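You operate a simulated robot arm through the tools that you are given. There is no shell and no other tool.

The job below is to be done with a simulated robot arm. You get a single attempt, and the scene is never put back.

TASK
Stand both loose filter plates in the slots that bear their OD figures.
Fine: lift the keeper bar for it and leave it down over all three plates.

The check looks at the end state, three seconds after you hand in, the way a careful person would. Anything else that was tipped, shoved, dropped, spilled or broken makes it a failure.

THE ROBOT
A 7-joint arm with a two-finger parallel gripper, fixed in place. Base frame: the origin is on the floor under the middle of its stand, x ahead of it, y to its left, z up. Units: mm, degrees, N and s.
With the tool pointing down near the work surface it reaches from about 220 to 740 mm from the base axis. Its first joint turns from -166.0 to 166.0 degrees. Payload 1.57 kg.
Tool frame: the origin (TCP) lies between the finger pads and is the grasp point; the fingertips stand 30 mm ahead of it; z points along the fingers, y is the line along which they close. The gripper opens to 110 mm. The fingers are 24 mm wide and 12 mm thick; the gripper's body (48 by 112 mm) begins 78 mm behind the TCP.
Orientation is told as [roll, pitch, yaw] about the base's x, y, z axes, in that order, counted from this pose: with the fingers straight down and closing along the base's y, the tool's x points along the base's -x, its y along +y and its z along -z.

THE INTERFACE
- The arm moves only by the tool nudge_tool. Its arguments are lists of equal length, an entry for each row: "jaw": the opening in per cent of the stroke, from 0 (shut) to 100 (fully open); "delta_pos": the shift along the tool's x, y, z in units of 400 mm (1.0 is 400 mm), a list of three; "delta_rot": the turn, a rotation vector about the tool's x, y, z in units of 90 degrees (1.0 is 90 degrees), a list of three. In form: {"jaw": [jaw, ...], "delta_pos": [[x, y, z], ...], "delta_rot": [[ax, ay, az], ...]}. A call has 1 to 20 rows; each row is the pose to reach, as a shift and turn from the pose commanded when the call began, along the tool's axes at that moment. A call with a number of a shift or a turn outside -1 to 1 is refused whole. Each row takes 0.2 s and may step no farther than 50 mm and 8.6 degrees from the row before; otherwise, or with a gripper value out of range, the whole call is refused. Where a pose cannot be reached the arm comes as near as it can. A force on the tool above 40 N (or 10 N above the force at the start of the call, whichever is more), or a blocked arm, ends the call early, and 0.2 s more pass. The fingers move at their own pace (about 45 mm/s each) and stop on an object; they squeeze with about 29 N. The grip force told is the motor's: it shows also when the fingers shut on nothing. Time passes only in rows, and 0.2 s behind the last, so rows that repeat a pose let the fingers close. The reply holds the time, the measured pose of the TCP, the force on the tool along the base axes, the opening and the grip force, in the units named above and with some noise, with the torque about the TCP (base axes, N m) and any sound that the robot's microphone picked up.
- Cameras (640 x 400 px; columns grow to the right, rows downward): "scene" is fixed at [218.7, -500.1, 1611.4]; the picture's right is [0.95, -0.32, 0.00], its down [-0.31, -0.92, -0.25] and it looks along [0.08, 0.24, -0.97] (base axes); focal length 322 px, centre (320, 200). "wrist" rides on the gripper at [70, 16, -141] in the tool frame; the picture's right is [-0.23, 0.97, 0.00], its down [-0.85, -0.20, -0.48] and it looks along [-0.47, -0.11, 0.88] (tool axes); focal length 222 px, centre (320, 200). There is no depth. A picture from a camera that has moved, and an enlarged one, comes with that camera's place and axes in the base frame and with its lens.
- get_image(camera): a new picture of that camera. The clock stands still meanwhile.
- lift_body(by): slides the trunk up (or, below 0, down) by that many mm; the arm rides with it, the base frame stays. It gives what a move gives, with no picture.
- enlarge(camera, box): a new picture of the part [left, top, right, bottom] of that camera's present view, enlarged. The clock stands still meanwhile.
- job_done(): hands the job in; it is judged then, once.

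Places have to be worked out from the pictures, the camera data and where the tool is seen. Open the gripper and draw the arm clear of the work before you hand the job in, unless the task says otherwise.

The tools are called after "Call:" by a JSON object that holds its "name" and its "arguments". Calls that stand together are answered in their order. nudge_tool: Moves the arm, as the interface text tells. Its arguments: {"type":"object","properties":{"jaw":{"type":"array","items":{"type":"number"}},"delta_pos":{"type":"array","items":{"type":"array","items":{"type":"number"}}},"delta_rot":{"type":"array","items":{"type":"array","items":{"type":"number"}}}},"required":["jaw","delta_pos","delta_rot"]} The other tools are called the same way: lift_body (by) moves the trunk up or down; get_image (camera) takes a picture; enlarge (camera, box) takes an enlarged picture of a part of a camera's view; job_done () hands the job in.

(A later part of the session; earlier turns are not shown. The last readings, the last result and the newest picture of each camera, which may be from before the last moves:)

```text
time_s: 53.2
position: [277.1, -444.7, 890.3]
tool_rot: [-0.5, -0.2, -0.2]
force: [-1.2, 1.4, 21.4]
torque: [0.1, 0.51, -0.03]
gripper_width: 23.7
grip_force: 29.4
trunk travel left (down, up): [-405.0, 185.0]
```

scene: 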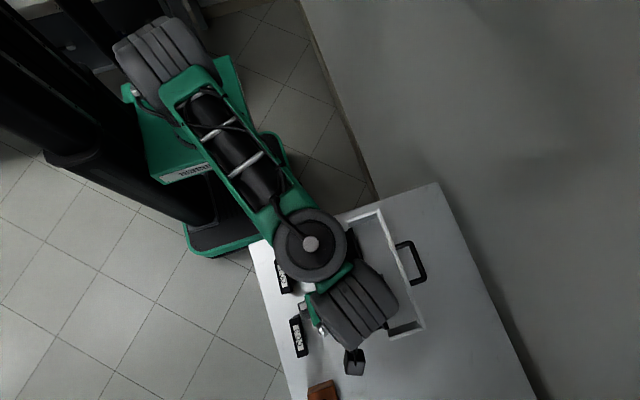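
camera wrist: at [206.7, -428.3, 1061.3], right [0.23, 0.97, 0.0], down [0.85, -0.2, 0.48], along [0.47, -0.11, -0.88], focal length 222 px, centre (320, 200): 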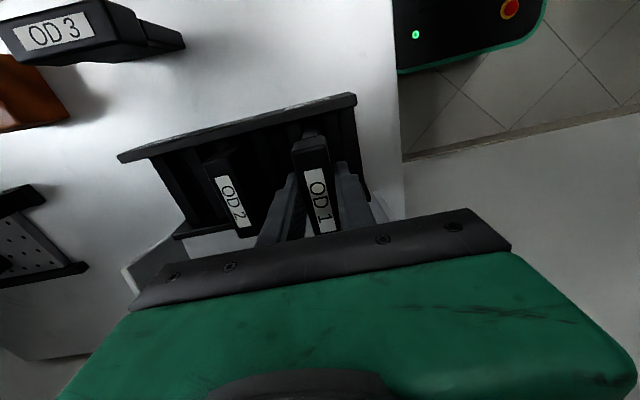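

Force rises to 21 N, so the plate is on the slot floor. I relax the press and open the fingers gently.

Call:
{"name": "nudge_tool", "arguments": {"jaw": [5, 5, 26, 30, 36, 36], "delta_pos": [[0, 0, -0.005], [0, 0, -0.007], [0, 0, -0.007], [0, 0, -0.007], [0, 0, -0.007], [0, 0, -0.007]], "delta_rot": [[0, 0, 0], [0, 0, 0], [0, 0, 0], [0, 0, 0], [0, 0, 0], [0, 0, 0]]}}

Call:
{"name": "enlarge", "arguments": {"camera": "wrist", "box": [190, 90, 410, 230]}}

```text
time_s: 54.6
position: [277.7, -444.8, 892.0]
tool_rot: [0.0, -0.1, -0.2]
force: [-0.1, -0.1, 0.1]
torque: [0.0, 0.0, -0.02]
gripper_width: 39.4
grip_force: 0.1
trunk travel left (down, up): [-405.0, 185.0]
```

```text
2.86 times, centred on (300, 160) of wrist
camera zoom: at [208.0, -428.7, 1031.8], right [0.23, 0.97, 0.0], down [0.85, -0.2, 0.48], along [0.47, -0.11, -0.88], focal length 635 px, centre (377, 314)
```

zoom: 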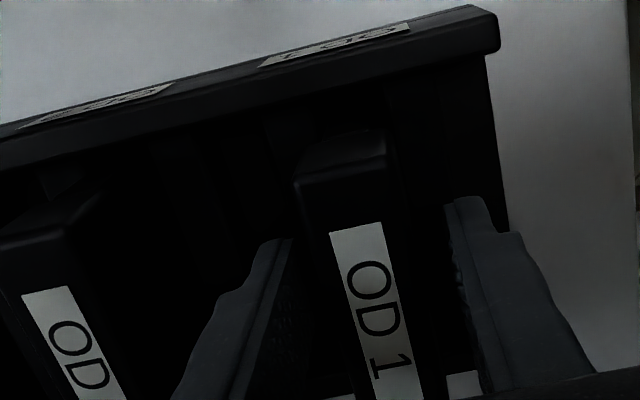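

OD 1 stands free and upright in its slot. I withdraw straight up and look again.

Call:
{"name": "nudge_tool", "arguments": {"jaw": [36, 36, 60, 100], "delta_pos": [[0, 0, -0.05], [0, 0, -0.12], [0, 0, -0.2], [0, 0, -0.27]], "delta_rot": [[0, 0, 0], [0, 0, 0], [0, 0, 0], [0, 0, 0]]}}

Call:
{"name": "get_image", "arguments": {"camera": "wrist"}}

Call:
{"name": "enlarge", "arguments": {"camera": "wrist", "box": [200, 90, 400, 240]}}

```text
time_s: 55.6
position: [277.0, -445.6, 997.2]
tool_rot: [-0.1, -0.1, -0.1]
force: [0.5, 0.7, 0.1]
torque: [0.01, 0.02, 0.02]
gripper_width: 89.4
grip_force: 0.1
trunk travel left (down, up): [-405.0, 185.0]
```

```text
taken
camera wrist: at [207.0, -429.5, 1136.8], right [0.23, 0.97, 0.0], down [0.85, -0.2, 0.48], along [0.47, -0.11, -0.88], focal length 222 px, centre (320, 200)
```

wrist: 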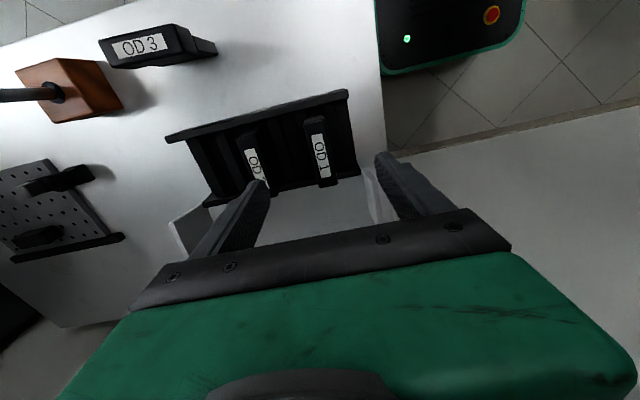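

```text
2.67 times, centred on (300, 165) of wrist
camera zoom: at [207.0, -429.5, 1136.8], right [0.23, 0.97, 0.0], down [0.85, -0.2, 0.48], along [0.47, -0.11, -0.88], focal length 592 px, centre (373, 293)
```

zoom: 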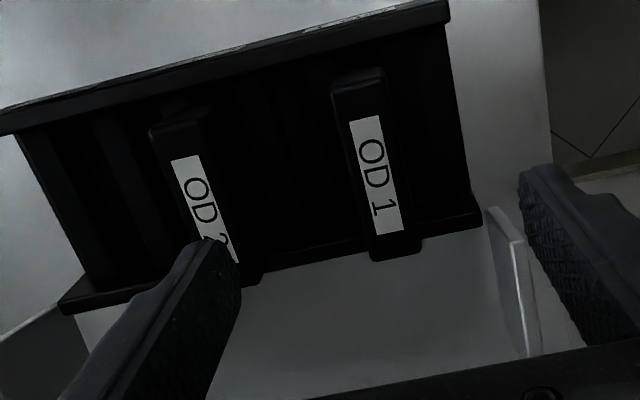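

OD 1 stands upright in its slot, parallel to OD 2, at about (280, -446). Now I move over OD 3 with yaw ≈ 86.5.

Call:
{"name": "nudge_tool", "arguments": {"jaw": [90, 90, 90, 90, 90, 90, 90, 90, 90, 90, 90], "delta_pos": [[0.0308, -0.0308, 0], [0.0616, -0.0616, 0], [0.0925, -0.0924, 0], [0.1233, -0.1232, 0], [0.1541, -0.154, 0], [0.1849, -0.1847, 0], [0.2157, -0.2155, 0], [0.2465, -0.2463, 0], [0.2774, -0.2771, 0], [0.3082, -0.3079, 0], [0.339, -0.3387, 0]], "delta_rot": [[0, 0, -0.0874], [0, 0, -0.1747], [0, 0, -0.2621], [0, 0, -0.3495], [0, 0, -0.4368], [0, 0, -0.5242], [0, 0, -0.6115], [0, 0, -0.6989], [0, 0, -0.7863], [0, 0, -0.8736], [0, 0, -0.961]]}}

Call:
{"name": "get_image", "arguments": {"camera": "wrist"}}

Call:
{"name": "enlarge", "arguments": {"camera": "wrist", "box": [230, 80, 410, 230]}}

Call:
{"name": "enlarge", "arguments": {"camera": "scene", "box": [300, 220, 390, 350]}}

```text
time_s: 58.0
position: [142.0, -579.8, 997.5]
tool_rot: [-0.1, 0.0, 86.5]
force: [0.2, 0.4, -0.3]
torque: [-0.03, -0.01, 0.02]
gripper_width: 99.0
grip_force: 0.0
trunk travel left (down, up): [-405.0, 185.0]
```

```text
taken
camera wrist: at [121.7, -648.3, 1138.9], right [-0.96, 0.29, 0.0], down [0.25, 0.84, 0.48], along [0.14, 0.46, -0.88], focal length 222 px, centre (320, 200)
```

wrist: 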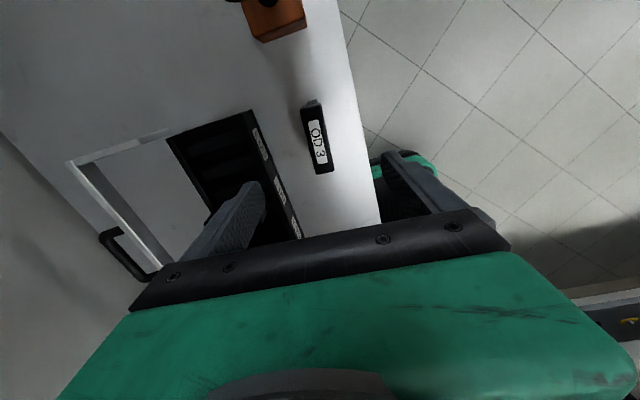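

```text
2.67 times, centred on (320, 155) of wrist
camera zoom: at [121.7, -648.3, 1138.9], right [-0.96, 0.29, 0.0], down [0.25, 0.84, 0.48], along [0.14, 0.46, -0.88], focal length 592 px, centre (320, 320)
```

zoom: 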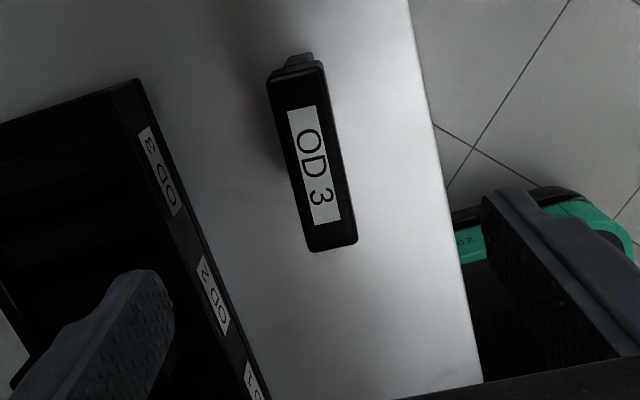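

```text
3.08 times, centred on (345, 285) of scene
camera zoom: at [218.7, -500.1, 1611.4], right [0.95, -0.32, 0.0], down [-0.31, -0.92, -0.25], along [0.08, 0.24, -0.97], focal length 991 px, centre (243, -62)
```

zoom: 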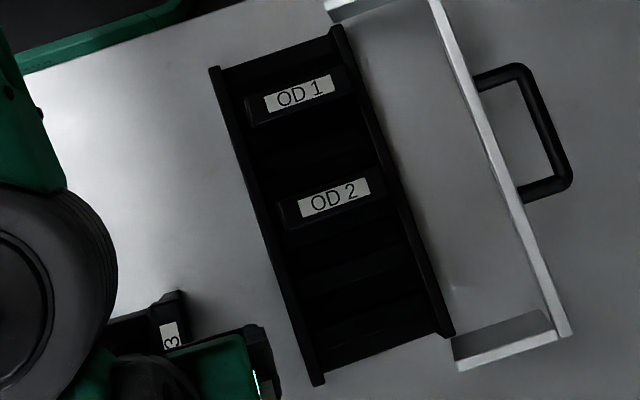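

OD 3's head centre is about 9 mm toward -y from the TCP, with its axis near -4.6°. I correct position and angle, then descend partway with the jaws open.

Call:
{"name": "nudge_tool", "arguments": {"jaw": [90, 80, 70, 60], "delta_pos": [[0.011, 0, 0.06], [0.0223, 0, 0.12], [0.0223, 0, 0.18], [0.0223, 0, 0.226]], "delta_rot": [[0, 0, 0.006], [0, 0, 0.0122], [0, 0, 0.0122], [0, 0, 0.0122]]}}

Call:
{"name": "enlarge", "arguments": {"camera": "wrist", "box": [230, 70, 410, 240]}}

```text
time_s: 59.0
position: [140.9, -588.5, 910.8]
tool_rot: [0.0, 0.1, 85.2]
force: [-0.3, -0.4, 0.3]
torque: [0.02, 0.0, 0.04]
gripper_width: 66.1
grip_force: 0.0
trunk travel left (down, up): [-405.0, 185.0]
```

```text
2.35 times, centred on (320, 155) of wrist
camera zoom: at [118.9, -658.3, 1051.3], right [-0.95, 0.31, 0.0], down [0.27, 0.84, 0.48], along [0.15, 0.45, -0.88], focal length 523 px, centre (320, 306)
```

zoom: 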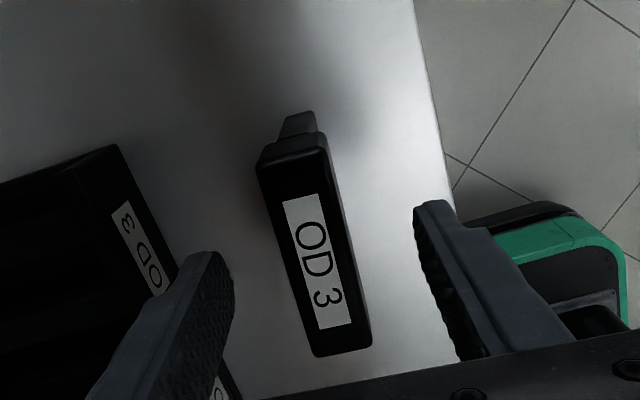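

OD 3 is centred between the fingers within about 1 mm. I descend to z≈880 and grip the head.

Call:
{"name": "nudge_tool", "arguments": {"jaw": [60, 60, 10, 5, 5, 5, 5], "delta_pos": [[0, -0.003, 0.039], [0, -0.003, 0.0775], [0, -0.003, 0.0775], [0, -0.003, 0.0775], [0, -0.003, 0.0775], [0, -0.003, 0.0775], [0, -0.003, 0.0775]], "delta_rot": [[0, 0, 0], [0, 0, 0], [0, 0, 0], [0, 0, 0], [0, 0, 0], [0, 0, 0], [0, 0, 0]]}}

Call:
{"name": "enlarge", "arguments": {"camera": "wrist", "box": [230, 70, 410, 240]}}

```text
time_s: 60.6
position: [141.2, -589.1, 880.5]
tool_rot: [-0.1, 0.1, 85.1]
force: [0.1, -0.3, -0.3]
torque: [-0.06, 0.01, -0.02]
gripper_width: 23.4
grip_force: 29.0
trunk travel left (down, up): [-405.0, 185.0]
```

```text
2.35 times, centred on (320, 155) of wrist
camera zoom: at [119.7, -657.5, 1020.6], right [-0.95, 0.31, 0.0], down [0.27, 0.84, 0.48], along [0.15, 0.45, -0.88], focal length 523 px, centre (320, 306)
```

zoom: 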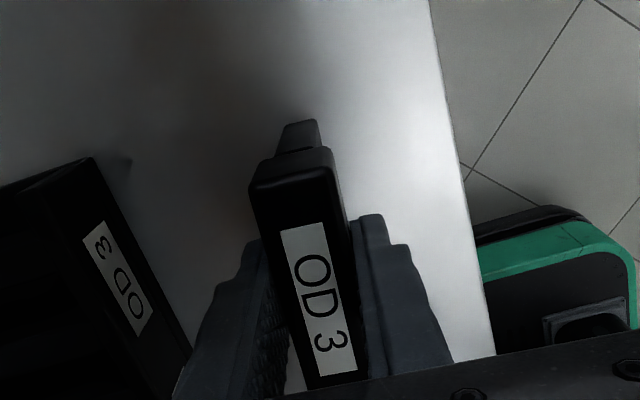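

OD 3 is gripped at 23.4 mm. I lift it 90 mm and check.

Call:
{"name": "nudge_tool", "arguments": {"jaw": [5, 5, 5, 5, 5], "delta_pos": [[0, 0, -0.015], [0, 0, -0.06], [0, 0, -0.12], [0, 0, -0.18], [0, 0, -0.225]], "delta_rot": [[0, 0, 0], [0, 0, 0], [0, 0, 0], [0, 0, 0], [0, 0, 0]]}}

Call:
{"name": "get_image", "arguments": {"camera": "wrist"}}

```text
time_s: 61.8
position: [143.4, -588.1, 967.7]
tool_rot: [0.0, 0.0, 85.1]
force: [0.1, 0.3, -0.4]
torque: [0.01, 0.0, -0.03]
gripper_width: 23.6
grip_force: 28.8
trunk travel left (down, up): [-405.0, 185.0]
```

```text
taken
camera wrist: at [121.2, -657.5, 1108.9], right [-0.95, 0.31, 0.0], down [0.27, 0.84, 0.48], along [0.15, 0.45, -0.88], focal length 222 px, centre (320, 200)
```

wrist: 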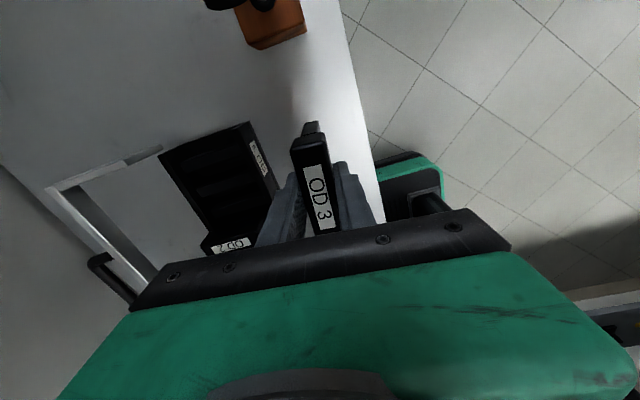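

OD 3 is held level. I carry it over its slot while turning to yaw 0.

Call:
{"name": "nudge_tool", "arguments": {"jaw": [5, 5, 5, 5, 5, 5, 5, 5, 5, 5, 5, 5], "delta_pos": [[-0.0008, -0.0284, 0], [-0.0015, -0.0568, 0], [-0.0023, -0.0851, 0], [-0.003, -0.1135, 0], [-0.0038, -0.1419, 0], [-0.0045, -0.1703, 0], [-0.0053, -0.1986, 0], [-0.006, -0.227, 0], [-0.0068, -0.2554, 0], [-0.0075, -0.2838, 0], [-0.0083, -0.3121, 0], [-0.009, -0.3405, 0]], "delta_rot": [[0, 0, 0.0791], [0, 0, 0.1581], [0, 0, 0.2372], [0, 0, 0.3163], [0, 0, 0.3953], [0, 0, 0.4744], [0, 0, 0.5535], [0, 0, 0.6325], [0, 0, 0.7116], [0, 0, 0.7907], [0, 0, 0.8697], [0, 0, 0.9488]]}}

Call:
{"name": "get_image", "arguments": {"camera": "wrist"}}

Call:
{"name": "enlarge", "arguments": {"camera": "wrist", "box": [240, 80, 440, 230]}}

```text
time_s: 64.4
position: [278.8, -597.8, 966.6]
tool_rot: [-0.1, 0.0, -0.4]
force: [0.7, 0.4, 0.0]
torque: [0.01, -0.02, 0.05]
gripper_width: 23.4
grip_force: 29.0
trunk travel left (down, up): [-405.0, 185.0]
```

```text
taken
camera wrist: at [209.0, -581.6, 1108.4], right [0.23, 0.97, 0.0], down [0.85, -0.2, 0.48], along [0.47, -0.11, -0.88], focal length 222 px, centre (320, 200)
```

wrist: 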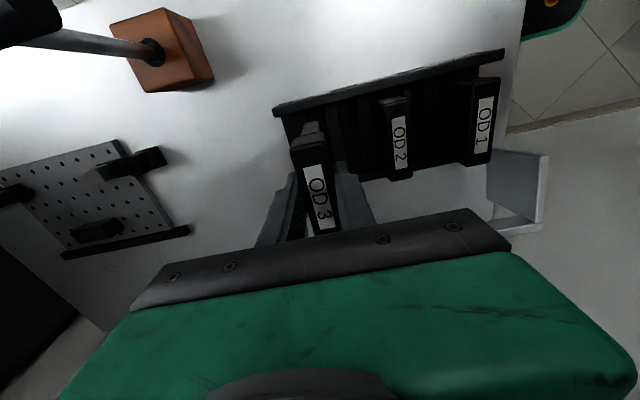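

```text
2.67 times, centred on (340, 155) of wrist
camera zoom: at [209.0, -581.6, 1108.4], right [0.23, 0.97, 0.0], down [0.85, -0.2, 0.48], along [0.47, -0.11, -0.88], focal length 592 px, centre (267, 320)
```

zoom: 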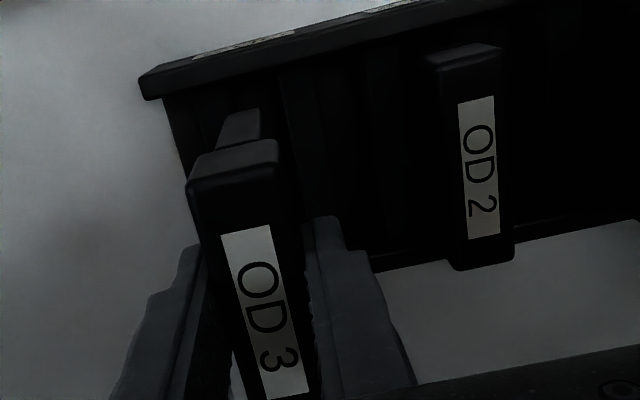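

OD 2 measures (279, -520.8) here, so slot 3's centre should be y≈-596 and the TCP is at -597.8. I check the ribs near the held plate before lowering.

Call:
{"name": "enlarge", "arguments": {"camera": "wrist", "box": [270, 90, 370, 170]}}

```text
5.00 times, centred on (320, 130) of wrist
camera zoom: at [209.0, -581.6, 1108.4], right [0.23, 0.97, 0.0], down [0.85, -0.2, 0.48], along [0.47, -0.11, -0.88], focal length 1111 px, centre (320, 550)
```

zoom: 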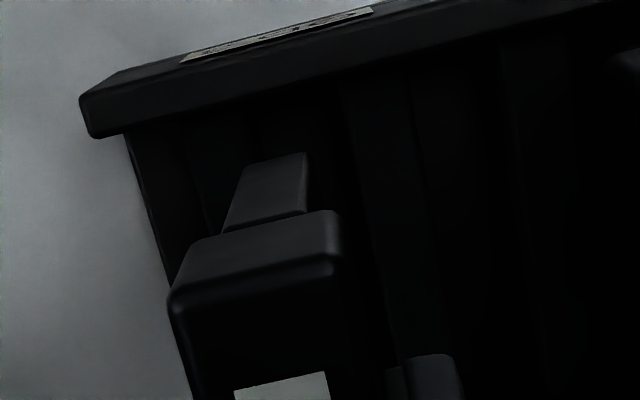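

The rib edges give a gap of about [-606, -584], centred near -595.5. I shift +2 mm in y, trim the yaw, and lower to just above the ribs.

Call:
{"name": "nudge_tool", "arguments": {"jaw": [5, 5, 5, 5], "delta_pos": [[0, 0.005, 0], [0, 0.005, 0.04], [0, 0.005, 0.08], [0, 0.005, 0.114]], "delta_rot": [[0, 0, -0.0033], [0, 0, -0.0033], [0, 0, -0.0033], [0, 0, -0.0033]]}}

Call:
{"name": "enlarge", "arguments": {"camera": "wrist", "box": [240, 80, 440, 230]}}

Call:
{"name": "enlarge", "arguments": {"camera": "wrist", "box": [270, 90, 370, 170]}}

```text
time_s: 65.4
position: [276.9, -594.4, 923.8]
tool_rot: [-0.1, 0.0, 0.1]
force: [0.2, 0.0, -1.4]
torque: [-0.01, 0.0, 0.0]
gripper_width: 23.6
grip_force: 28.8
trunk travel left (down, up): [-405.0, 185.0]
```

```text
2.67 times, centred on (340, 155) of wrist
camera zoom: at [206.6, -579.3, 1063.9], right [0.22, 0.97, 0.0], down [0.86, -0.2, 0.48], along [0.47, -0.11, -0.88], focal length 592 px, centre (267, 320)
```

zoom: 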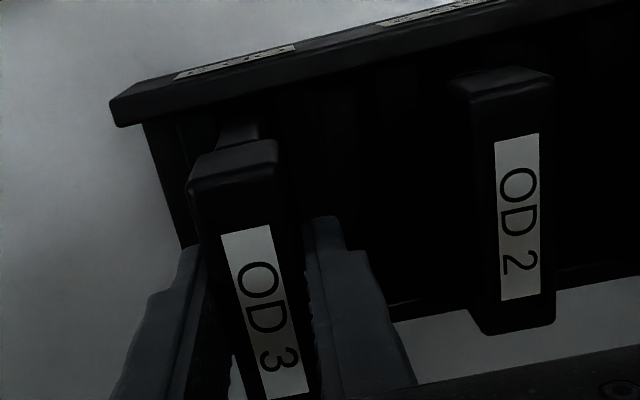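

```text
5.00 times, centred on (320, 130) of wrist
camera zoom: at [206.6, -579.3, 1063.9], right [0.22, 0.97, 0.0], down [0.86, -0.2, 0.48], along [0.47, -0.11, -0.88], focal length 1111 px, centre (320, 550)
```

zoom: 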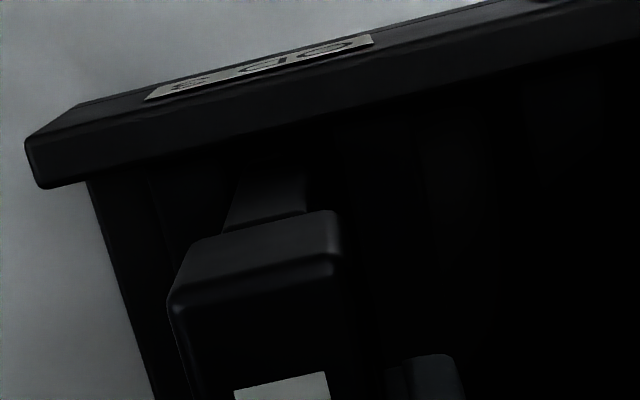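

The plate is about 2.5 mm short in x and 1 mm off in y relative to OD 2. I correct that and lower into the slot slowly.

Call:
{"name": "nudge_tool", "arguments": {"jaw": [5, 5, 5, 5, 5], "delta_pos": [[-0.006, -0.002, 0], [-0.006, -0.002, 0.015], [-0.006, -0.002, 0.03], [-0.006, -0.002, 0.045], [-0.006, -0.002, 0.057]], "delta_rot": [[0, 0, 0], [0, 0, 0], [0, 0, 0], [0, 0, 0], [0, 0, 0]]}}

```text
time_s: 66.6
position: [280.5, -595.7, 900.6]
tool_rot: [0.0, -0.1, 0.3]
force: [-0.3, 0.1, -0.3]
torque: [0.01, -0.01, 0.0]
gripper_width: 23.7
grip_force: 28.8
trunk travel left (down, up): [-405.0, 185.0]
```

No contact, and the body is below the rib tops. I continue down to the floor in small steps.

Call:
{"name": "nudge_tool", "arguments": {"jaw": [5, 5, 5, 5], "delta_pos": [[0, 0, 0.0075], [0, 0, 0.015], [0, 0, 0.0225], [0, 0, 0.0275]], "delta_rot": [[0, 0, 0], [0, 0, 0], [0, 0, 0], [0, 0, 0]]}}

Call:
{"name": "enlarge", "arguments": {"camera": "wrist", "box": [240, 80, 440, 230]}}

```text
time_s: 67.6
position: [281.8, -595.6, 893.3]
tool_rot: [-0.3, 0.0, 0.2]
force: [-1.7, 4.0, 13.3]
torque: [0.32, 0.74, -0.13]
gripper_width: 23.4
grip_force: 29.2
trunk travel left (down, up): [-405.0, 185.0]
```

```text
2.67 times, centred on (340, 155) of wrist
camera zoom: at [211.1, -579.2, 1032.5], right [0.23, 0.97, 0.0], down [0.85, -0.2, 0.48], along [0.47, -0.11, -0.88], focal length 592 px, centre (267, 320)
```

zoom: 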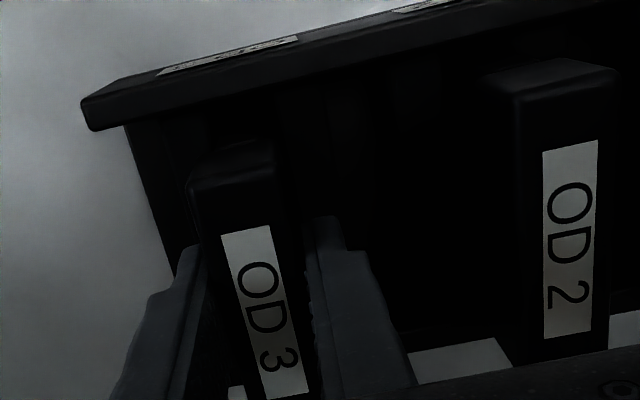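

Floor contact at 13 N, at the same height as OD 1's seating. I press slightly more to be sure, then relax and release.

Call:
{"name": "nudge_tool", "arguments": {"jaw": [5, 5], "delta_pos": [[0, 0, 0.002], [0, 0, 0.003]], "delta_rot": [[0, 0, 0], [0, 0, 0]]}}

```text
time_s: 68.2
position: [281.0, -595.6, 892.2]
tool_rot: [-0.5, -0.2, 0.2]
force: [1.0, 0.8, 24.0]
torque: [0.02, 0.27, -0.1]
gripper_width: 23.6
grip_force: 29.5
trunk travel left (down, up): [-405.0, 185.0]
```

Firm floor contact at 24 N. I relax and open the fingers.

Call:
{"name": "nudge_tool", "arguments": {"jaw": [5, 5, 26, 30, 36, 36], "delta_pos": [[0, 0, -0.005], [0, 0, -0.008], [0, 0, -0.008], [0, 0, -0.008], [0, 0, -0.008], [0, 0, -0.008]], "delta_rot": [[0, 0, 0], [0, 0, 0], [0, 0, 0], [0, 0, 0], [0, 0, 0], [0, 0, 0]]}}

Call:
{"name": "enlarge", "arguments": {"camera": "wrist", "box": [240, 80, 440, 230]}}

```text
time_s: 69.6
position: [281.3, -595.3, 891.1]
tool_rot: [-0.1, 0.0, 0.1]
force: [0.1, 0.0, -0.9]
torque: [0.03, 0.03, 0.02]
gripper_width: 39.7
grip_force: 0.1
trunk travel left (down, up): [-405.0, 185.0]
```

```text
2.67 times, centred on (340, 155) of wrist
camera zoom: at [211.0, -579.7, 1031.8], right [0.22, 0.97, 0.0], down [0.86, -0.2, 0.48], along [0.47, -0.11, -0.88], focal length 592 px, centre (267, 320)
```

zoom: 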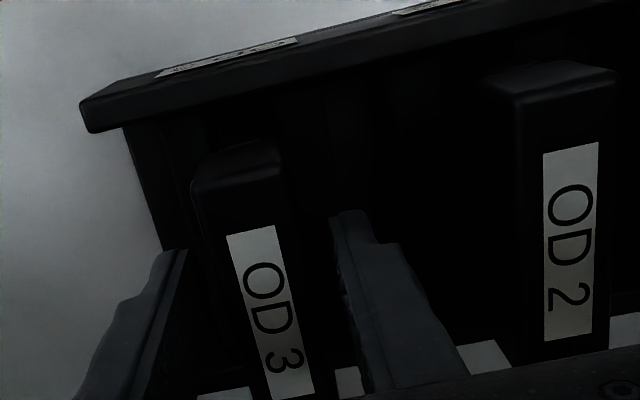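

OD 3 stands free in its slot. I withdraw straight up and check all three plates.

Call:
{"name": "nudge_tool", "arguments": {"jaw": [36, 36, 60, 60], "delta_pos": [[0, 0, -0.05], [0, 0, -0.12], [0, 0, -0.2], [0, 0, -0.25]], "delta_rot": [[0, 0, 0], [0, 0, 0], [0, 0, 0], [0, 0, 0]]}}

Call:
{"name": "get_image", "arguments": {"camera": "wrist"}}

Call:
{"name": "enlarge", "arguments": {"camera": "wrist", "box": [240, 80, 440, 230]}}

```text
time_s: 70.6
position: [278.0, -593.0, 991.6]
tool_rot: [0.1, 0.0, 0.2]
force: [-0.1, 0.3, 0.6]
torque: [-0.01, 0.03, 0.0]
gripper_width: 65.7
grip_force: 0.1
trunk travel left (down, up): [-405.0, 185.0]
```

```text
taken
camera wrist: at [208.2, -577.3, 1131.3], right [0.22, 0.97, 0.0], down [0.86, -0.2, 0.48], along [0.47, -0.11, -0.88], focal length 222 px, centre (320, 200)
```

wrist: 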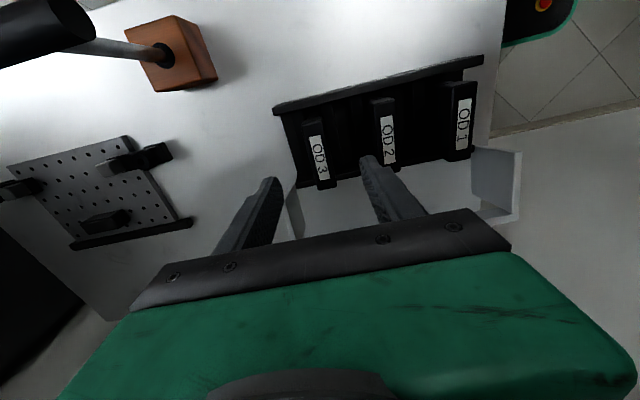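

```text
2.67 times, centred on (340, 155) of wrist
camera zoom: at [208.2, -577.3, 1131.3], right [0.22, 0.97, 0.0], down [0.86, -0.2, 0.48], along [0.47, -0.11, -0.88], focal length 592 px, centre (267, 320)
```

zoom: 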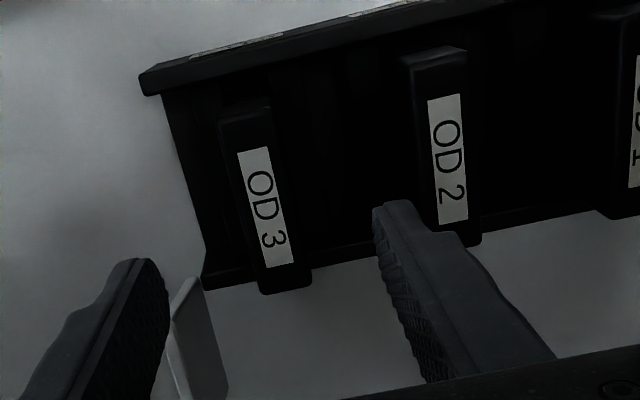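

All three plates stand in line, with OD 3 at about (281, -595). Now I go back over the open keeper's handle at yaw -90.

Call:
{"name": "nudge_tool", "arguments": {"jaw": [60, 60, 60, 60, 60, 60, 60, 60, 60, 60, 60], "delta_pos": [[-0.0348, 0.0168, 0], [-0.0695, 0.0336, 0], [-0.1043, 0.0505, 0], [-0.1391, 0.0673, 0], [-0.1739, 0.0841, 0], [-0.2086, 0.1009, 0], [-0.2434, 0.1177, 0], [-0.2782, 0.1345, 0], [-0.313, 0.1514, 0], [-0.3477, 0.1682, 0], [-0.3825, 0.185, 0]], "delta_rot": [[0, 0, 0.0909], [0, 0, 0.1818], [0, 0, 0.2727], [0, 0, 0.3636], [0, 0, 0.4545], [0, 0, 0.5455], [0, 0, 0.6364], [0, 0, 0.7273], [0, 0, 0.8182], [0, 0, 0.9091], [0, 0, 1.0]]}}

Call:
{"name": "get_image", "arguments": {"camera": "wrist"}}

Call:
{"name": "enlarge", "arguments": {"camera": "wrist", "box": [200, 60, 400, 240]}}

Call:
{"name": "enlarge", "arguments": {"camera": "scene", "box": [300, 220, 390, 350]}}

```text
time_s: 73.0
position: [432.3, -523.4, 992.2]
tool_rot: [0.0, -0.1, -89.9]
force: [-0.1, -0.7, -0.4]
torque: [0.0, 0.0, -0.01]
gripper_width: 65.9
grip_force: 0.1
trunk travel left (down, up): [-405.0, 185.0]
```

```text
taken
camera wrist: at [449.7, -453.4, 1132.8], right [0.97, -0.23, 0.0], down [-0.2, -0.85, 0.48], along [-0.11, -0.47, -0.88], focal length 222 px, centre (320, 200)
```

wrist: 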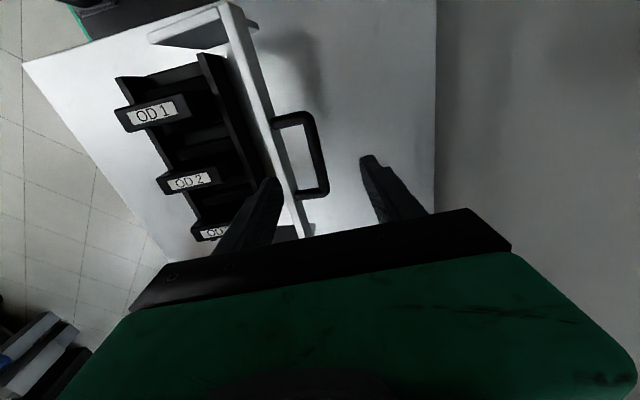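

```text
2.22 times, centred on (300, 150) of wrist
camera zoom: at [449.7, -453.4, 1132.8], right [0.97, -0.23, 0.0], down [-0.2, -0.85, 0.48], along [-0.11, -0.47, -0.88], focal length 494 px, centre (364, 311)
```

zoom: 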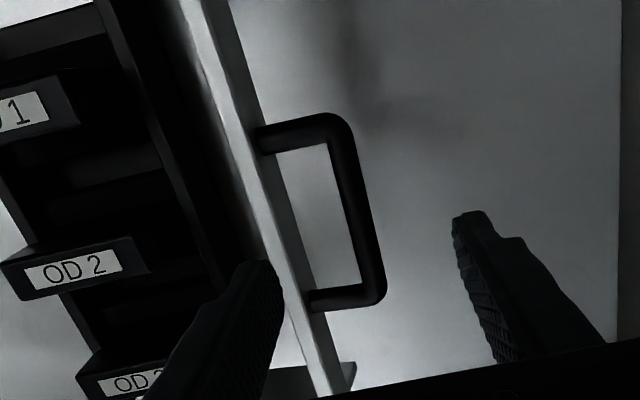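

```text
3.08 times, centred on (345, 285) of scene
camera zoom: at [218.7, -500.1, 1611.4], right [0.95, -0.32, 0.0], down [-0.31, -0.92, -0.25], along [0.08, 0.24, -0.97], focal length 991 px, centre (243, -62)
```

zoom: 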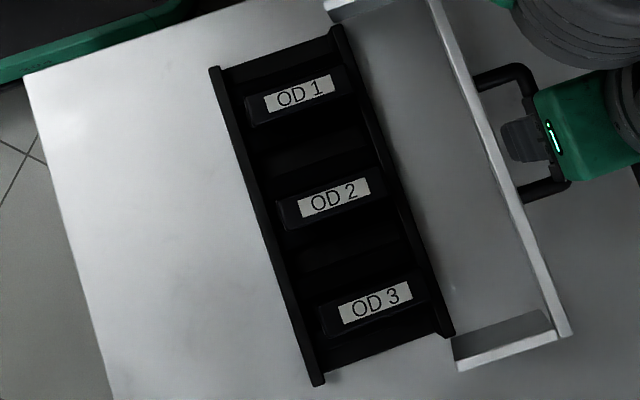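

All three labels line up in their slots. The rod is at x≈432, y mid ≈-517, right under the TCP. I narrow the jaws so the inner finger fits between bar and rod, then descend partway.

Call:
{"name": "nudge_tool", "arguments": {"jaw": [40, 25, 25, 25, 25], "delta_pos": [[0.005, 0, 0], [0.01, 0, 0], [0.01, 0, 0], [0.01, 0, 0.035], [0.01, 0, 0.07]], "delta_rot": [[0, 0, 0], [0, 0, 0], [0, 0, 0], [0, 0, 0], [0, 0, 0]]}}

Call:
{"name": "enlarge", "arguments": {"camera": "wrist", "box": [230, 60, 410, 240]}}

```text
time_s: 74.2
position: [434.4, -518.8, 964.3]
tool_rot: [0.1, -0.2, -89.9]
force: [0.0, 1.4, -0.6]
torque: [-0.01, 0.01, -0.03]
gripper_width: 27.6
grip_force: 0.0
trunk travel left (down, up): [-405.0, 185.0]
```

```text
2.22 times, centred on (320, 150) of wrist
camera zoom: at [449.7, -449.8, 1104.2], right [0.97, -0.22, 0.0], down [-0.2, -0.85, 0.48], along [-0.11, -0.47, -0.88], focal length 494 px, centre (320, 311)
```

zoom: 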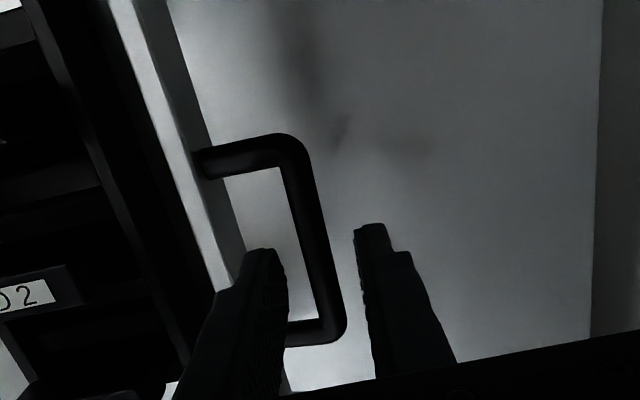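

The rod is centred between the fingers and the inner finger clears the bar by about 8 mm. I descend to the grip height and close.

Call:
{"name": "nudge_tool", "arguments": {"jaw": [25, 25, 25, 5, 5, 5], "delta_pos": [[0, -0.001, 0.03], [0, -0.002, 0.055], [0, -0.002, 0.067], [0, -0.002, 0.067], [0, -0.002, 0.067], [0, -0.002, 0.067]], "delta_rot": [[0, 0, 0], [0, 0, 0], [0, 0, 0], [0, 0, 0], [0, 0, 0], [0, 0, 0]]}}

Call:
{"name": "enlarge", "arguments": {"camera": "wrist", "box": [230, 60, 410, 240]}}

```text
time_s: 75.6
position: [431.5, -520.3, 936.5]
tool_rot: [0.1, 0.0, -89.8]
force: [-18.6, -1.6, -2.2]
torque: [-0.03, 0.37, 0.64]
gripper_width: 11.9
grip_force: 28.2
trunk travel left (down, up): [-405.0, 185.0]
```

```text
2.22 times, centred on (320, 150) of wrist
camera zoom: at [447.5, -450.1, 1077.2], right [0.97, -0.23, 0.0], down [-0.2, -0.86, 0.48], along [-0.11, -0.47, -0.88], focal length 494 px, centre (320, 311)
```

zoom: 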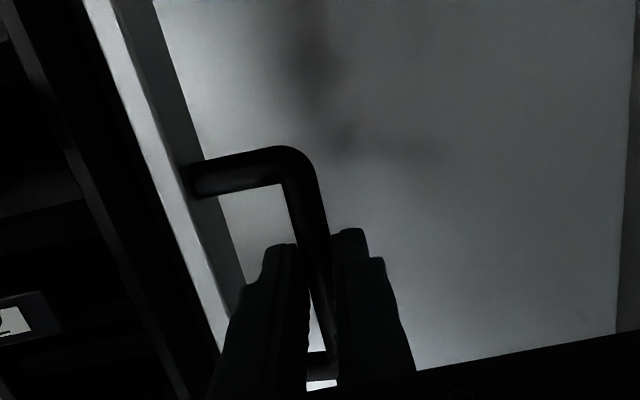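

Gripped at 11.9 mm. I start swinging the keeper back along the known arc, first to about (411, 953.5).

Call:
{"name": "nudge_tool", "arguments": {"jaw": [5, 5, 5, 5], "delta_pos": [[0, -0.0145, -0.013], [0, -0.027, -0.0235], [0, -0.039, -0.033], [0, -0.0515, -0.0425]], "delta_rot": [[0, 0, 0], [0, 0, 0], [0, 0, 0], [0, 0, 0]]}}

```text
time_s: 76.6
position: [413.4, -518.6, 954.8]
tool_rot: [0.4, -0.2, -89.7]
force: [1.8, -13.1, 1.4]
torque: [-0.69, -0.1, 0.65]
gripper_width: 11.6
grip_force: 28.7
trunk travel left (down, up): [-405.0, 185.0]
```

On track at (413, 955) with only a mild y force, which I trim by 1 mm. I continue to x≈376.

Call:
{"name": "nudge_tool", "arguments": {"jaw": [5, 5, 5, 5, 5], "delta_pos": [[-0.0025, -0.02, -0.0105], [-0.0025, -0.04, -0.0203], [-0.0025, -0.06, -0.0283], [-0.0025, -0.0775, -0.0348], [-0.0025, -0.0925, -0.039]], "delta_rot": [[0, 0, 0], [0, 0, 0], [0, 0, 0], [0, 0, 0], [0, 0, 0]]}}

```text
time_s: 77.8
position: [372.9, -515.9, 963.6]
tool_rot: [-0.3, 0.5, -89.9]
force: [-3.9, 11.6, -16.0]
torque: [0.16, 0.04, 0.54]
gripper_width: 11.8
grip_force: 25.8
trunk travel left (down, up): [-405.0, 185.0]
```

The reading shows z 963.6 with a 16 N downward pull, which is lower than expected. I hold still for a moment and look before continuing.

Call:
{"name": "nudge_tool", "arguments": {"jaw": [5, 5], "delta_pos": [[0, 0, 0], [0, 0, 0]], "delta_rot": [[0, 0, 0], [0, 0, 0]]}}

Call:
{"name": "enlarge", "arguments": {"camera": "wrist", "box": [200, 40, 410, 240]}}

Call:
{"name": "get_image", "arguments": {"camera": "scene"}}

```text
time_s: 78.4
position: [373.9, -518.5, 966.6]
tool_rot: [0.0, 0.0, -89.9]
force: [-7.3, 11.5, -23.3]
torque: [0.18, 0.07, 0.72]
gripper_width: 12.2
grip_force: 29.2
trunk travel left (down, up): [-405.0, 185.0]
```

```text
2.00 times, centred on (305, 140) of wrist
camera zoom: at [389.7, -449.4, 1107.4], right [0.97, -0.22, 0.0], down [-0.2, -0.86, 0.48], along [-0.11, -0.46, -0.88], focal length 444 px, centre (350, 320)
```

zoom: 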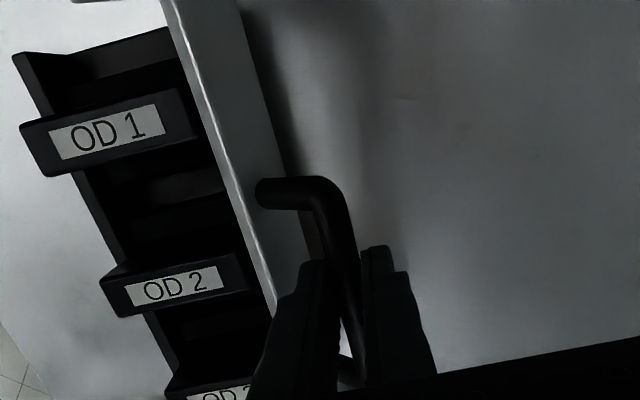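

```text
taken
```

scene: 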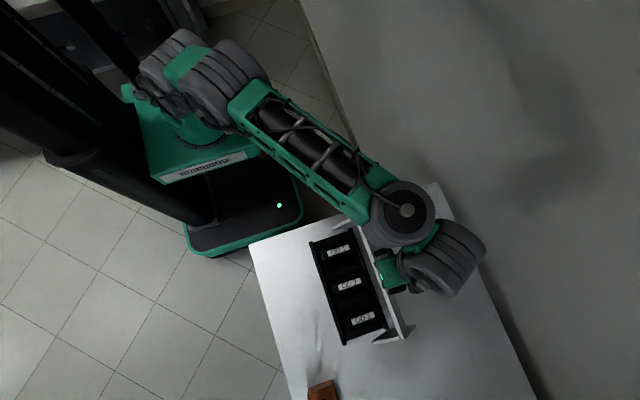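

The pull is radial (24 N), meaning the grip offset differs slightly from before. I lower 3 mm to relax it and see the response.

Call:
{"name": "nudge_tool", "arguments": {"jaw": [5, 5], "delta_pos": [[-0.001, 0, 0.005], [-0.001, 0, 0.0085]], "delta_rot": [[0, 0, 0], [0, 0, 0]]}}

```text
time_s: 79.0
position: [375.5, -519.1, 967.7]
tool_rot: [0.2, -0.2, -89.9]
force: [-3.0, 9.4, -7.9]
torque: [0.77, 0.12, 0.47]
gripper_width: 11.8
grip_force: 28.9
trunk travel left (down, up): [-405.0, 185.0]
```

Stiffness is about 4.5 N/mm and neutral is a touch lower. I continue toward -x with nearly constant height.

Call:
{"name": "nudge_tool", "arguments": {"jaw": [5, 5, 5, 5], "delta_pos": [[0.001, -0.0125, 0.001], [0.002, -0.025, 0.0], [0.002, -0.0375, -0.0015], [0.002, -0.05, -0.0025]], "delta_rot": [[0, 0, 0], [0, 0, 0], [0, 0, 0], [0, 0, 0]]}}

```text
time_s: 80.0
position: [355.6, -518.1, 970.3]
tool_rot: [0.3, -0.5, -89.9]
force: [3.6, -5.6, 22.0]
torque: [-0.29, -0.04, 0.46]
gripper_width: 11.6
grip_force: 29.1
trunk travel left (down, up): [-405.0, 185.0]
```

The push is now upward at 22 N, which matches the opening arc shifted about 5 mm down. I follow those recorded points.

Call:
{"name": "nudge_tool", "arguments": {"jaw": [5, 5, 5, 5], "delta_pos": [[0, -0.01, -0.0105], [0, -0.0225, -0.0115], [0, -0.035, -0.011], [0, -0.0475, -0.01]], "delta_rot": [[0, 0, 0], [0, 0, 0], [0, 0, 0], [0, 0, 0]]}}

```text
time_s: 81.0
position: [336.2, -519.8, 971.1]
tool_rot: [0.2, 0.0, -89.9]
force: [0.9, -9.8, 7.8]
torque: [-0.32, -0.09, 0.31]
gripper_width: 11.7
grip_force: 29.6
trunk travel left (down, up): [-405.0, 185.0]
```

Near the top of the arc at (336, 971) with small forces. I continue down the closing side.

Call:
{"name": "nudge_tool", "arguments": {"jaw": [5, 5, 5, 5], "delta_pos": [[-0.001, -0.0115, -0.002], [-0.002, -0.023, 0.0], [-0.002, -0.034, 0.0025], [-0.002, -0.045, 0.0055]], "delta_rot": [[0, 0, 0], [0, 0, 0], [0, 0, 0], [0, 0, 0]]}}

```text
time_s: 82.0
position: [318.0, -517.7, 968.1]
tool_rot: [-0.1, 0.0, -89.7]
force: [0.1, -0.2, 4.1]
torque: [0.31, -0.11, 0.17]
gripper_width: 11.5
grip_force: 29.2
trunk travel left (down, up): [-405.0, 185.0]
```

Forces remain small. I move on to x≈299.

Call:
{"name": "nudge_tool", "arguments": {"jaw": [5, 5, 5, 5], "delta_pos": [[0, -0.012, 0.002], [0, -0.024, 0.005], [0, -0.036, 0.009], [0, -0.0475, 0.0135]], "delta_rot": [[0, 0, 0], [0, 0, 0], [0, 0, 0], [0, 0, 0]]}}

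Call:
{"name": "get_image", "arguments": {"camera": "wrist"}}

Call:
{"name": "enlarge", "arguments": {"camera": "wrist", "box": [200, 20, 400, 240]}}

```text
time_s: 83.0
position: [298.4, -518.6, 962.3]
tool_rot: [0.1, 0.0, -89.8]
force: [0.4, -0.3, 0.9]
torque: [-0.02, -0.09, 0.07]
gripper_width: 11.6
grip_force: 29.0
trunk travel left (down, up): [-405.0, 185.0]
```

```text
taken
camera wrist: at [314.8, -449.0, 1103.0], right [0.97, -0.22, 0.0], down [-0.2, -0.85, 0.48], along [-0.11, -0.47, -0.88], focal length 222 px, centre (320, 200)
```

wrist: 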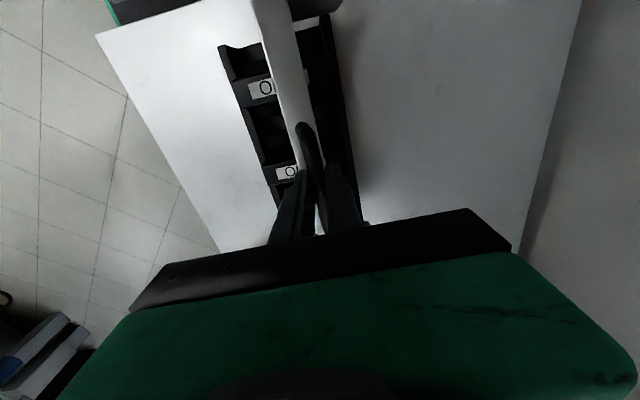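

```text
1.82 times, centred on (300, 130) of wrist
camera zoom: at [314.8, -449.0, 1103.0], right [0.97, -0.22, 0.0], down [-0.2, -0.85, 0.48], along [-0.11, -0.47, -0.88], focal length 404 px, centre (356, 327)
```

zoom: 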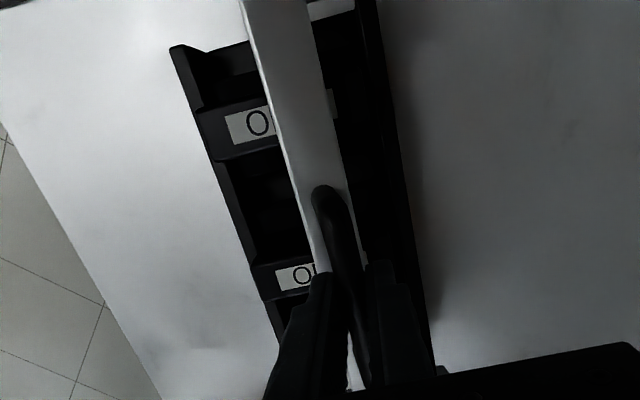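

The bar is nearly down, and the OD labels show on its left as before. I lower it the last part in small steps.

Call:
{"name": "nudge_tool", "arguments": {"jaw": [5, 5, 5, 5], "delta_pos": [[0, -0.008, 0.0025], [0, -0.016, 0.0055], [0, -0.024, 0.009], [0, -0.03, 0.012]], "delta_rot": [[0, 0, 0], [0, 0, 0], [0, 0, 0], [0, 0, 0]]}}

```text
time_s: 84.0
position: [287.4, -518.1, 957.8]
tool_rot: [0.0, -0.1, -89.8]
force: [2.3, 6.0, -3.2]
torque: [-0.07, -0.1, -0.08]
gripper_width: 11.6
grip_force: 28.6
trunk travel left (down, up): [-405.0, 185.0]
```

Still free, with small forces. I take the final few millimetres.

Call:
{"name": "nudge_tool", "arguments": {"jaw": [5, 5, 5], "delta_pos": [[0, -0.005, 0.0027], [0, -0.01, 0.0055], [0, -0.014, 0.0078]], "delta_rot": [[0, 0, 0], [0, 0, 0], [0, 0, 0]]}}

Call:
{"name": "enlarge", "arguments": {"camera": "wrist", "box": [200, 20, 400, 240]}}

```text
time_s: 84.8
position: [281.2, -518.0, 955.3]
tool_rot: [0.0, -0.2, -90.0]
force: [0.4, 7.3, 1.0]
torque: [0.41, -0.08, -0.08]
gripper_width: 11.4
grip_force: 28.9
trunk travel left (down, up): [-405.0, 185.0]
```

```text
1.82 times, centred on (300, 130) of wrist
camera zoom: at [297.0, -449.0, 1095.3], right [0.97, -0.23, 0.0], down [-0.2, -0.85, 0.48], along [-0.11, -0.47, -0.88], focal length 404 px, centre (356, 327)
```

zoom: 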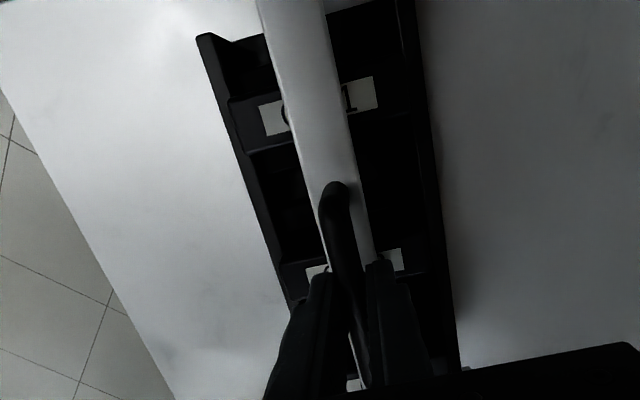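

Almost at the original closed position (281 vs 280.3), and there is no contact force yet. I nudge down a little more.

Call:
{"name": "nudge_tool", "arguments": {"jaw": [5, 5, 5], "delta_pos": [[0.001, -0.0025, 0.0014], [0.001, -0.005, 0.0028], [0.001, -0.005, 0.0028]], "delta_rot": [[0, 0, 0], [0, 0, 0], [0, 0, 0]]}}

```text
time_s: 85.6
position: [279.6, -518.6, 953.8]
tool_rot: [0.2, -0.2, -89.7]
force: [0.7, 2.1, 6.6]
torque: [0.29, 0.01, -0.1]
gripper_width: 11.6
grip_force: 29.5
trunk travel left (down, up): [-405.0, 185.0]
```

A small upward reaction of 6.6 N appears, so the bar is touching down. One more millimetre to confirm.

Call:
{"name": "nudge_tool", "arguments": {"jaw": [5, 5], "delta_pos": [[0, -0.0025, 0.0025], [0, -0.0025, 0.0025]], "delta_rot": [[0, 0, 0], [0, 0, 0]]}}

```text
time_s: 86.2
position: [279.5, -518.7, 955.0]
tool_rot: [0.1, -0.4, -89.9]
force: [2.5, -3.9, 16.7]
torque: [0.04, -0.04, -0.09]
gripper_width: 11.6
grip_force: 28.9
trunk travel left (down, up): [-405.0, 185.0]
```

The bar is down firmly. I relax the pressure and open the jaws.

Call:
{"name": "nudge_tool", "arguments": {"jaw": [5, 5, 13, 16, 30, 36, 36], "delta_pos": [[0, 0.001, -0.004], [0, 0.001, -0.007], [0, 0.001, -0.007], [0, 0.001, -0.007], [0, 0.001, -0.007], [0, 0.001, -0.007], [0, 0.001, -0.007]], "delta_rot": [[0, 0, 0], [0, 0, 0], [0, 0, 0], [0, 0, 0], [0, 0, 0], [0, 0, 0], [0, 0, 0]]}}

Call:
{"name": "enlarge", "arguments": {"camera": "wrist", "box": [200, 20, 400, 240]}}

```text
time_s: 87.8
position: [279.0, -518.7, 954.6]
tool_rot: [0.1, -0.2, -89.8]
force: [-0.2, -0.8, -1.1]
torque: [-0.03, 0.0, 0.0]
gripper_width: 39.7
grip_force: 0.1
trunk travel left (down, up): [-405.0, 185.0]
```

```text
1.82 times, centred on (300, 130) of wrist
camera zoom: at [295.2, -449.3, 1095.4], right [0.97, -0.22, 0.0], down [-0.2, -0.85, 0.48], along [-0.11, -0.47, -0.88], focal length 404 px, centre (356, 327)
```

zoom: 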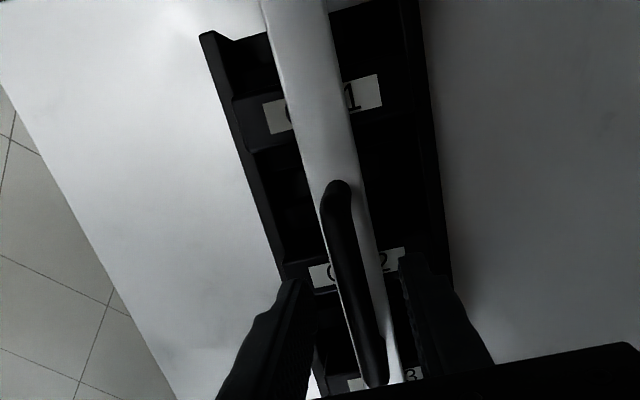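

The keeper is down and released, with the plates still in line beneath it. I raise the tool straight up and clear.

Call:
{"name": "nudge_tool", "arguments": {"jaw": [36, 36, 36], "delta_pos": [[0, 0, -0.04], [0, 0, -0.09], [0, 0, -0.14]], "delta_rot": [[0, 0, 0], [0, 0, 0], [0, 0, 0]]}}

Call:
{"name": "get_image", "arguments": {"camera": "wrist"}}

```text
time_s: 88.6
position: [280.6, -517.2, 1010.9]
tool_rot: [0.1, -0.2, -89.9]
force: [0.4, -0.3, 0.5]
torque: [0.03, 0.03, 0.0]
gripper_width: 39.6
grip_force: 0.0
trunk travel left (down, up): [-405.0, 185.0]
```

```text
taken
camera wrist: at [295.4, -448.1, 1152.6], right [0.97, -0.22, 0.0], down [-0.2, -0.85, 0.48], along [-0.11, -0.47, -0.88], focal length 222 px, centre (320, 200)
```

wrist: 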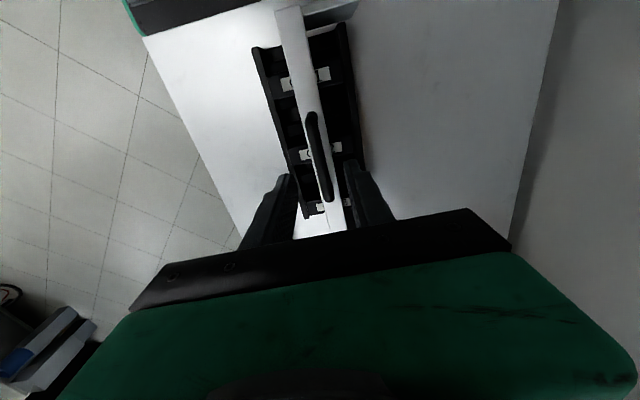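

Clear of the handle. I draw the arm back off the work, open the gripper, and check the end state with the scene camera.

Call:
{"name": "nudge_tool", "arguments": {"jaw": [36, 50, 80, 100, 100, 100], "delta_pos": [[0.07, -0.01, -0.02], [0.15, -0.02, -0.04], [0.23, -0.035, -0.06], [0.31, -0.05, -0.08], [0.39, -0.065, -0.1], [0.47, -0.075, -0.12]], "delta_rot": [[0, 0, 0], [0, 0, 0], [0, 0, 0], [0, 0, 0], [0, 0, 0], [0, 0, 0]]}}

Call:
{"name": "get_image", "arguments": {"camera": "scene"}}

Call:
{"name": "enlarge", "arguments": {"camera": "scene", "box": [300, 220, 390, 350]}}

Call:
{"name": "get_image", "arguments": {"camera": "wrist"}}

```text
time_s: 90.0
position: [249.9, -327.6, 1058.2]
tool_rot: [0.2, -0.1, -89.8]
force: [0.2, -0.1, 0.2]
torque: [-0.01, 0.0, -0.03]
gripper_width: 110.0
grip_force: 0.0
trunk travel left (down, up): [-405.0, 185.0]
```

```text
taken
```

scene: 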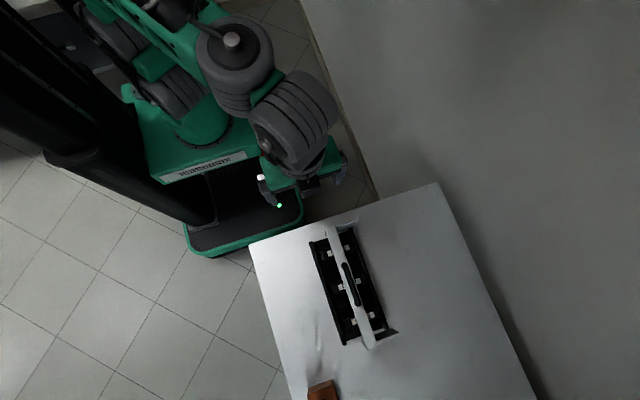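

```text
3.08 times, centred on (345, 285) of scene
camera zoom: at [218.7, -500.1, 1611.4], right [0.95, -0.32, 0.0], down [-0.31, -0.92, -0.25], along [0.08, 0.24, -0.97], focal length 991 px, centre (243, -62)
```

zoom: 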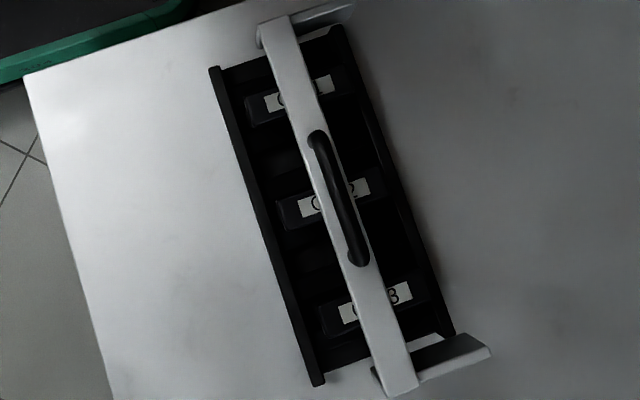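

```text
taken
camera wrist: at [265.2, -259.6, 1198.1], right [0.97, -0.22, 0.0], down [-0.2, -0.85, 0.48], along [-0.11, -0.47, -0.88], focal length 222 px, centre (320, 200)
```

wrist: 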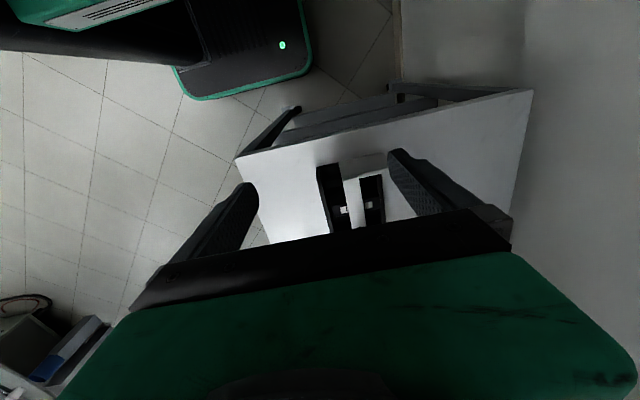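

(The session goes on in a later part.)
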